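You operate a simulated robot arm through the tools that you are given. There is no shell and no other tool. Be economical: measure what you need, move in short steps, check, and stop when the job is done.

Carry out the task below with a simulated robot arm. There is one attempt and no reset: what you move stays moved.

TASK
Open the ring press tray.
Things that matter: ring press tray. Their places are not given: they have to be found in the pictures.

It is judged by the outcome, as a careful person would: the job done as asked, and still so three seconds after it is handed in. It fails if anything else is knocked over, pushed out of place, dropped, spilled or broken.

THE ROBOT
A 7-joint arm with a two-finger parallel gripper, fixed in place. Base frame: the origin is at the foot of the arm, x ahead of it, y to its left, z up; the work surface is at about z = 760. Lengths are in mm, angles in degrees, forces in N, time in s.
With the tool pointing down near the work surface it reaches from about 300 to 700 mm from the base axis. Its first joint turns from -66.0 to 66.0 degrees. Payload 1.57 kg.
Tool frame: the origin (TCP) lies between the finger pads and is the grasp point; the fingertips stand 30 mm ahead of it; z points along the fingers, y is the line along which they close. The gripper opens to 110 mm. The fingers are 24 mm wide and 12 mm thick; the gripper's body (48 by 112 mm) begins 78 mm behind the TCP.
Orientation is that of the tool frame in the base frame, as a unit quaternion [x, y, z, w]. With the fingers straight down and closing along the base's y, the tool's x points along the base's -x, its y along +y and its z along -z.

THE INTERFACE
- The arm moves only by the tool step_arm. Its argument "targets" is a list of rows, each a list of 3 entries, a list of its own where there are three numbers: the turn, a rotation vector about the tool's x, y, z in degrees, then the shift along the tool's x, y, z in mm, then the finger opening in mm, from 0 to 110. In form: [[[rx, ry, rz], [dx, dy, dz], hand], ...]. A call has 1 to 10 rows; each row shifts and turns the commanded pose from where the row before left it, along the tool's axes as they then stand. A row lasts 0.2 s, in which the tool goes at most 50 mm and 8.6 degrees; a call with a longer step from one row to the next is refused whole, and so is a gripper value outside its range. A pose out of reach is approached as far as the arm can. The call stops where the force on the tool passes 40 N (or 10 N more than at its start, if that is more) or the arm is blocked; 0.2 s more then pass. The fingers move at their own pace (about 108 mm/s each) and stop on an object; they squeeze with about 34 N. The grip force told is the motor's: it shows also when the fingers shut on nothing. Time passes only in rows, and 0.2 s behind the last, so rows that do not move let the fingers close. It gives the time, the measured TCP pose, the force on the tool (base axes), the opening and the grip force at its end, in the units of the frame above (readings bear some noise).
- Cameras (640 x 400 px; columns grow to the right, rows downward): "scene" is fixed at [152.2, -378.7, 1412.5]; the picture's right is [0.88, -0.47, 0.00], its down [-0.23, -0.43, -0.88] and it looks along [0.41, 0.77, -0.48] (base axes); focal length 326 px, centre (320, 200). "wrist" rides on the gripper at [-36, 0, -80] in the tool frame; the picture's right is [0.00, -1.00, 0.00], its down [0.97, 0.00, -0.24] and it looks along [0.24, 0.00, 0.97] (tool axes); focal length 218 px, centre (320, 200).
- snapshot(camera): a new picture of that camera. No time passes.
- measure_at(camera, pixels): for up to 12 pixels [column, row] of the newest picture of that camera ("zoom" is the newest enlarged one), the place [x, y, z] in the base frame of the surface seen there, good to about 2 mm. No time passes.
- zoom(camera, box): a new picture of the part [left, top, right, bottom] of that camera's present view, enlarged. No time passes.
- sign_off(): hands the job in; it is judged then, once.

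Work in short steps. Measure before you move; look again where a grasp or a placing could have gone wrong, and mend it. You have 60 turns and 22 pictures in all, the two below and enlarged ones among them. Open the gripper and draw the arm clear of the work before you hand the job in, unless the task says otherwise; then end with one line.

The tools are called after ">>>" by a JSON object that holds its "name" and its "arguments". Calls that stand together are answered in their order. step_arm: Moves the arm, as the interface text tells. Its arguments: {"type":"object","properties":{"targets":{"type":"array"}},"required":["targets"]} The other tools are called the same way: snapshot (camera) takes a picture; measure_at (camera, pixels) gives the place of the surface under pixels of a picture; zoom (camera, box) takes an enlarged picture of a part of a camera's view; sign_off () hands the job in.

At the start:

```text
time: 0.0
tool_pos: [314.5, 274.5, 1045.8]
orientation: [0.0, 1.0, 0.0, 0.0]
wrist_force: [0.1, 0.2, 0.3]
width: 110.0
finger_force: 0.1
```

scene: 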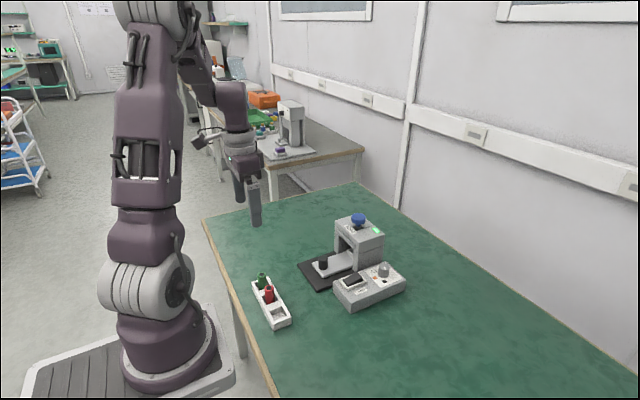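
wrist: 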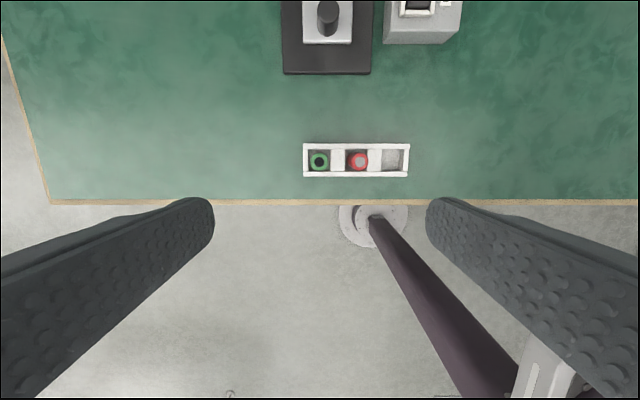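

The press is around scene pixel (350,250), with a white tray and a black knob at (323,263). I'll zoom in to see it.

>>> {"name": "zoom", "arguments": {"camera": "scene", "box": [280, 200, 420, 310]}}

```text
3.64 times, centred on (350, 255) of scene
```

zoom: 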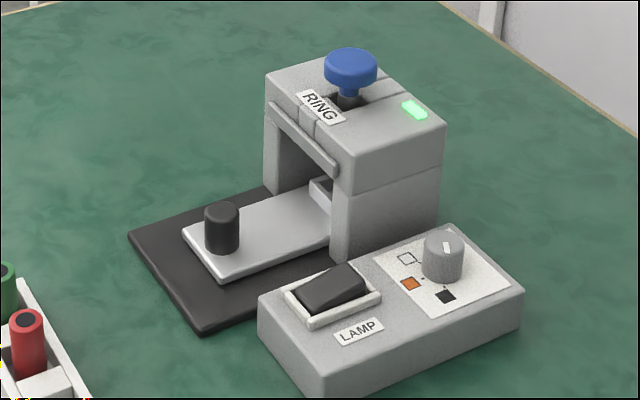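

The tray's black knob is at zoom (221,228). I'll measure the knob, the tray, the press and the blue knob.

>>> {"name": "measure_at", "arguments": {"camera": "zoom", "pixels": [[221, 208], [221, 240], [222, 274], [185, 238], [325, 235], [312, 190], [200, 325], [133, 240], [350, 62], [305, 135], [350, 103], [270, 80]]}}

>>> {"name": "zoom", "arguments": {"camera": "wrist", "box": [260, 0, 480, 100]}}

```text
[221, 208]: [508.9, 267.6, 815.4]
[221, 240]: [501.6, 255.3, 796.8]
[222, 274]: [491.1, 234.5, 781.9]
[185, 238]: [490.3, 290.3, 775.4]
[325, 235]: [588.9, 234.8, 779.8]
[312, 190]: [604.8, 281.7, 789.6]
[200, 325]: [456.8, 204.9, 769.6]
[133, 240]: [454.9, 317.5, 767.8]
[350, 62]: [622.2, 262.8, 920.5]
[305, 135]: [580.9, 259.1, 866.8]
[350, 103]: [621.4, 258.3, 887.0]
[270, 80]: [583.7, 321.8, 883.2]
```

```text
2.91 times, centred on (370, 50) of wrist
```

zoom: 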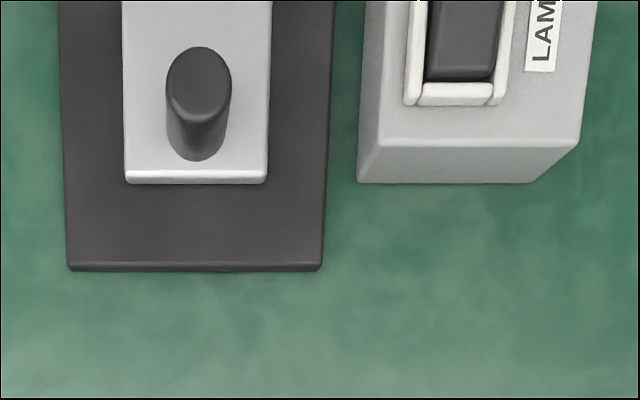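

The knob is centred near (511, 261), its top is at z≈816 and the tray top is at about 780. The tray should slide out along -x. I'll move above the knob with the fingers partly open.

>>> {"name": "step_arm", "arguments": {"targets": [[[0, 0, 0], [-39, -2.5, 25], 60], [[0, 0, 0], [-39, -2.5, 25], 60], [[0, 0, 0], [-39, -2.5, 25], 60], [[0, 0, 0], [-39, -2.5, 25], 60], [[0, 0, 0], [-39, -2.5, 25], 60], [[0, 0, 0], [0, 0, 0], 60]]}}

>>> {"name": "snapshot", "arguments": {"camera": "wrist"}}

```text
time: 1.4
tool_pos: [510.9, 263.2, 920.5]
orientation: [0.001, 1.0, 0.0, 0.0]
wrist_force: [-0.1, 0.2, -0.6]
width: 59.9
finger_force: 0.2
```

```text
17 pictures are left
```

wrist: 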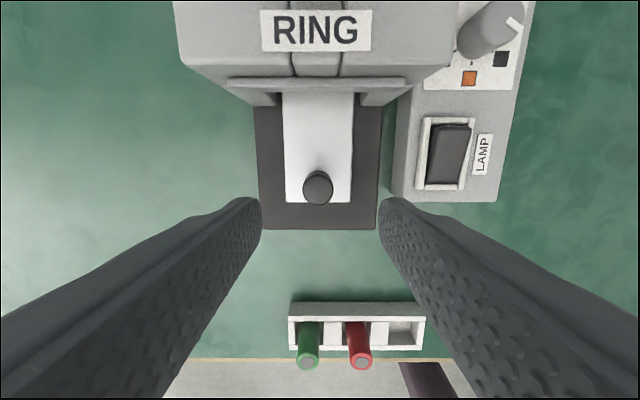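

The knob sits between the fingers. I'll measure its top, the rack's extent and the press front.

>>> {"name": "measure_at", "arguments": {"camera": "wrist", "pixels": [[318, 182], [305, 182], [331, 182], [350, 305], [308, 360], [290, 302], [318, 224], [290, 190], [350, 190], [318, 88], [400, 150], [424, 303]]}}

```text
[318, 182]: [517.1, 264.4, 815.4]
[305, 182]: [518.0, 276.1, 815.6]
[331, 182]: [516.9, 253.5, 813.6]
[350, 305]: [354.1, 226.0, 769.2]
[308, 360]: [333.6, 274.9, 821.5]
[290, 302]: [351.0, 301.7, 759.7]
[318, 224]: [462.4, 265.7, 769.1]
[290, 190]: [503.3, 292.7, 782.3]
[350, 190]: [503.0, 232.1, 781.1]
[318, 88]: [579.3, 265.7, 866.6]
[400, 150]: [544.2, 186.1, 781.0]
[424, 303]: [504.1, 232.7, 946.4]
```

The knob is centred at about (514, 264.5), and the rack's far edge is at x≈355, which leaves roughly 130 mm of travel. I'll go down to TCP z≈819 and close on the knob.

>>> {"name": "step_arm", "arguments": {"targets": [[[0, 0, 0], [-3, 1.3, 35], 60], [[0, 0, 0], [0, 0, 35], 60], [[0, 0, 0], [0, 0, 31], 60], [[0, 0, 0], [0, 0, 0], 20], [[0, 0, 0], [0, 0, 0], 10], [[0, 0, 0], [0, 0, 0], 10]]}}

```text
time: 2.8
tool_pos: [514.3, 264.4, 819.0]
orientation: [0.0, 1.0, 0.0, 0.0]
wrist_force: [0.8, 3.8, -7.9]
width: 27.7
finger_force: 37.5
```

The knob is gripped at a width of 27.7 mm. I'll pull gently along -x.

>>> {"name": "step_arm", "arguments": {"targets": [[[0, 0, 0], [5, 0, 0], 10], [[0, 0, 0], [5, 0, 0], 10], [[0, 0, 0], [5, 0, 0], 10], [[0, 0, 0], [5, 0, 0], 10], [[0, 0, 0], [0, 0, 0], 10]]}}

>>> {"name": "snapshot", "arguments": {"camera": "scene"}}

```text
time: 4.0
tool_pos: [493.7, 264.7, 819.9]
orientation: [0.0, 1.0, 0.0, -0.001]
wrist_force: [0.7, 11.0, -15.3]
width: 27.4
finger_force: 38.2
```

```text
16 pictures are left
```

scene: 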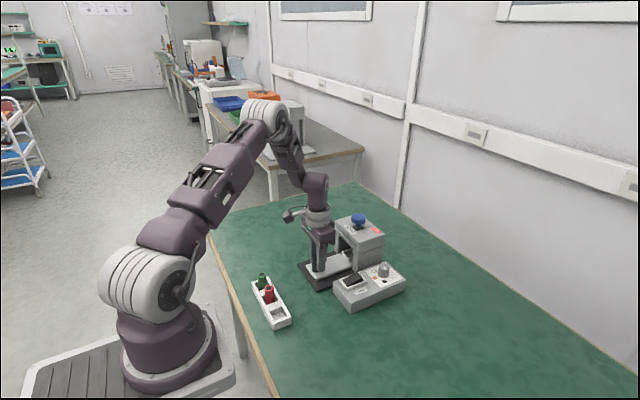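

The pull met little force along x, and the lamp turned from green to red. I'll check whether the tray slid or the whole press moved.

>>> {"name": "zoom", "arguments": {"camera": "scene", "box": [280, 200, 420, 310]}}

```text
3.64 times, centred on (350, 255) of scene
```

zoom: 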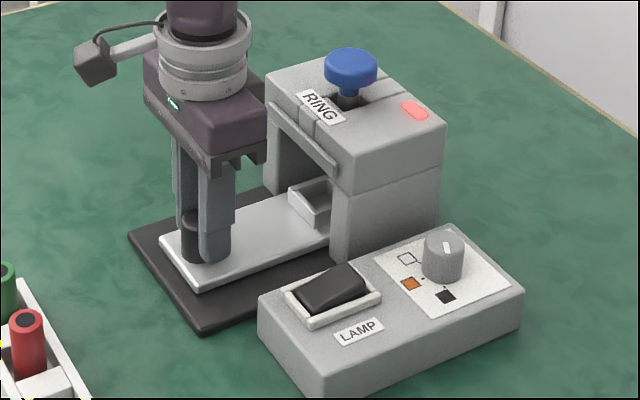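

The tray slid out 20 mm and the press stayed put. I'll keep pulling in small steps, watching the force for the end stop.

>>> {"name": "step_arm", "arguments": {"targets": [[[0, 0, 0], [5, 0, 0], 10], [[0, 0, 0], [5, 0, 0], 10], [[0, 0, 0], [5, 0, 0], 10], [[0, 0, 0], [5, 0, 0], 10], [[0, 0, 0], [5, 0, 0], 10], [[0, 0, 0], [5, 0, 0], 10]]}}

```text
time: 5.4
tool_pos: [464.0, 265.3, 818.3]
orientation: [0.0, 1.0, 0.001, 0.001]
wrist_force: [1.6, 17.0, -24.9]
width: 27.5
finger_force: 37.9
```

Side loads are building up (y 17 N, z -25 N), so I'll release the knob to relax them and look.

>>> {"name": "step_arm", "arguments": {"targets": [[[0, 0, 0], [0, 0, 0], 40], [[0, 0, 0], [0, 0, 0], 50]]}}

>>> {"name": "zoom", "arguments": {"camera": "scene", "box": [280, 200, 420, 310]}}

>>> {"name": "snapshot", "arguments": {"camera": "wrist"}}

```text
time: 6.0
tool_pos: [463.1, 263.5, 820.7]
orientation: [0.0, 1.0, 0.0, 0.001]
wrist_force: [-0.3, 0.2, 0.2]
width: 49.9
finger_force: 0.0
```

```text
3.64 times, centred on (350, 255) of scene
```

zoom: 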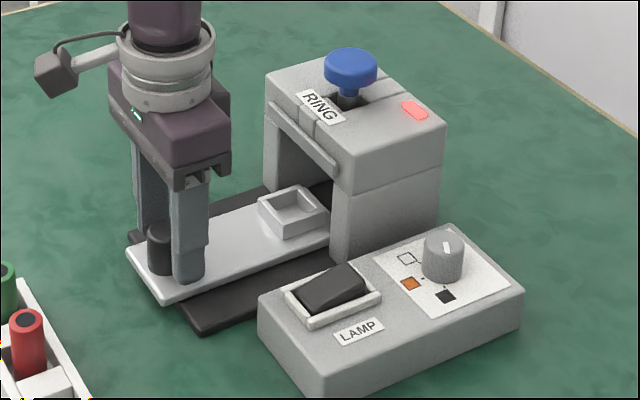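

```text
13 pictures are left
```

wrist: 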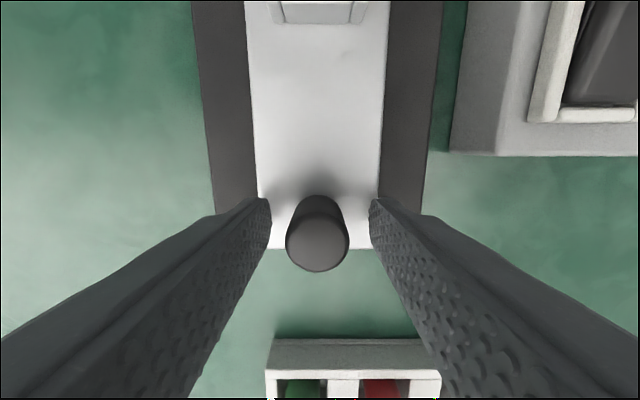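

The tray is out 50 mm and straight, and its cup has come clear. I'll re-grip with a small y/z correction and pull further to find the end stop.

>>> {"name": "step_arm", "arguments": {"targets": [[[0, 0, 0], [0, 1.5, 1.5], 50], [[0, 0, 0], [0, 0, 0], 10], [[0, 0, 0], [0, 0, 0], 10], [[0, 0, 0], [5, 0, 0], 10], [[0, 0, 0], [5, 0, 0], 10], [[0, 0, 0], [5, 0, 0], 10], [[0, 0, 0], [5, 0, 0], 10], [[0, 0, 0], [0, 0, 0], 10]]}}

```text
time: 7.8
tool_pos: [441.9, 264.8, 816.7]
orientation: [0.0, 1.0, 0.0, 0.001]
wrist_force: [-0.1, -10.0, 3.9]
width: 27.4
finger_force: 38.0
```

It's still sliding freely, so I'll pull further.

>>> {"name": "step_arm", "arguments": {"targets": [[[0, 0, 0], [4, 0, 0], 10], [[0, 0, 0], [4, 0, 0], 10], [[0, 0, 0], [4, 0, 0], 10], [[0, 0, 0], [4, 0, 0], 10], [[0, 0, 0], [4, 0, 0], 10], [[0, 0, 0], [0, 0, 0], 10]]}}

>>> {"name": "zoom", "arguments": {"camera": "scene", "box": [240, 200, 420, 340]}}

```text
time: 9.2
tool_pos: [422.4, 264.9, 817.8]
orientation: [0.0, 1.0, 0.0, 0.0]
wrist_force: [0.0, -7.4, -0.2]
width: 27.3
finger_force: 37.9
```

```text
2.86 times, centred on (330, 270) of scene
```

zoom: 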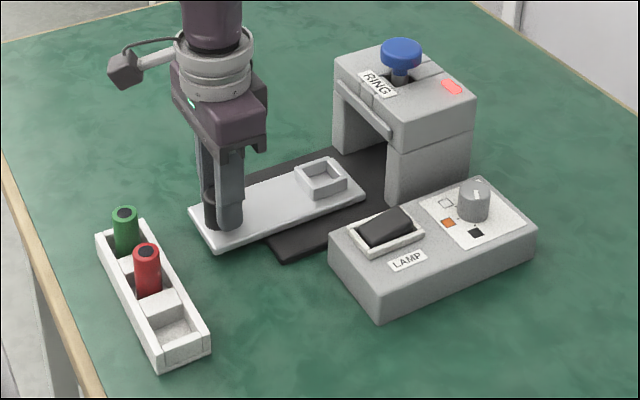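

The tray's back edge is now clear of the press. I'll measure its extent before deciding whether to pull more.

>>> {"name": "measure_at", "arguments": {"camera": "zoom", "pixels": [[362, 190], [355, 203], [322, 180], [215, 244], [295, 205], [280, 256], [390, 190], [340, 150]]}}

```text
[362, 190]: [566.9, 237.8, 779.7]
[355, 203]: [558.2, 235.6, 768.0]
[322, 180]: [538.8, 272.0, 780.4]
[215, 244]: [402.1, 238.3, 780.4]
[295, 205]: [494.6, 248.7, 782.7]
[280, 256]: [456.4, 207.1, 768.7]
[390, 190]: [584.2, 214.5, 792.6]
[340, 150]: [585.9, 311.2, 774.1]
```

The tray spans x 398–567 and is still well supported by the base plate, whose front is at 456. I'll pull a few mm more to see if there is an end stop.

>>> {"name": "step_arm", "arguments": {"targets": [[[0, 0, 0], [2, 0, 0], 10], [[0, 0, 0], [2, 0, 0], 10], [[0, 0, 0], [2, 0, 0], 10], [[0, 0, 0], [2, 0, 0], 10], [[0, 0, 0], [2, 0, 0], 10], [[0, 0, 0], [0, 0, 0], 10]]}}

```text
time: 10.6
tool_pos: [414.0, 265.1, 817.0]
orientation: [0.0, 1.0, 0.0, 0.001]
wrist_force: [3.0, -7.4, 2.7]
width: 27.2
finger_force: 38.2
```

It lagged slightly (8.4 of 10 mm), which could be the stop, so I'll make one more small probe.

>>> {"name": "step_arm", "arguments": {"targets": [[[0, 0, 0], [2, 0, 0], 10], [[0, 0, 0], [2, 0, 0], 10], [[0, 0, 0], [0, 0, 0], 10]]}}

```text
time: 11.4
tool_pos: [411.9, 263.9, 818.0]
orientation: [0.0, 1.0, 0.001, 0.002]
wrist_force: [27.1, -11.3, -2.5]
width: 27.7
finger_force: 38.1
```

The force rose to 27 N, so this is the end stop and the tray is fully open. I'll back off the pull, release and rise straight up.

>>> {"name": "step_arm", "arguments": {"targets": [[[0, 0, 0], [-2, 0, 0], 10], [[0, 0, 0], [0, 0, 0], 45], [[0, 0, 0], [0, 0, 0], 55], [[0, 0, 0], [0, 0, -20], 55], [[0, 0, 0], [0, 0, -40], 55], [[0, 0, 0], [0, 0, -45], 55], [[0, 0, 0], [0, 0, -45], 55], [[0, 0, 0], [20, 0, -40], 55], [[0, 0, 0], [0, 0, 0], 110]]}}

>>> {"name": "snapshot", "arguments": {"camera": "scene"}}

```text
time: 13.4
tool_pos: [391.6, 265.6, 1005.9]
orientation: [0.0, 1.0, 0.0, 0.0]
wrist_force: [1.0, 0.0, -0.3]
width: 110.0
finger_force: 0.0
```

```text
11 pictures are left
```

scene: 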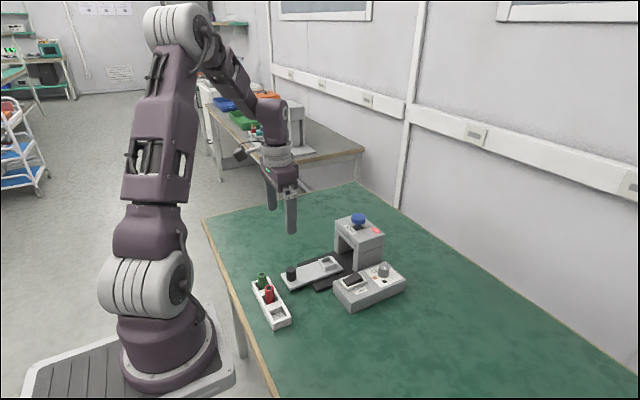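

The tray is fully out, the press, lamp box and rack haven't moved, and the arm is clear. I'll hand the job in.

>>> {"name": "sign_off", "arguments": {}}

```text
The job is handed in.
```

The ring press tray is open, pulled out about 100 mm to its end stop. Nothing else was disturbed, and the arm is clear with the gripper open.
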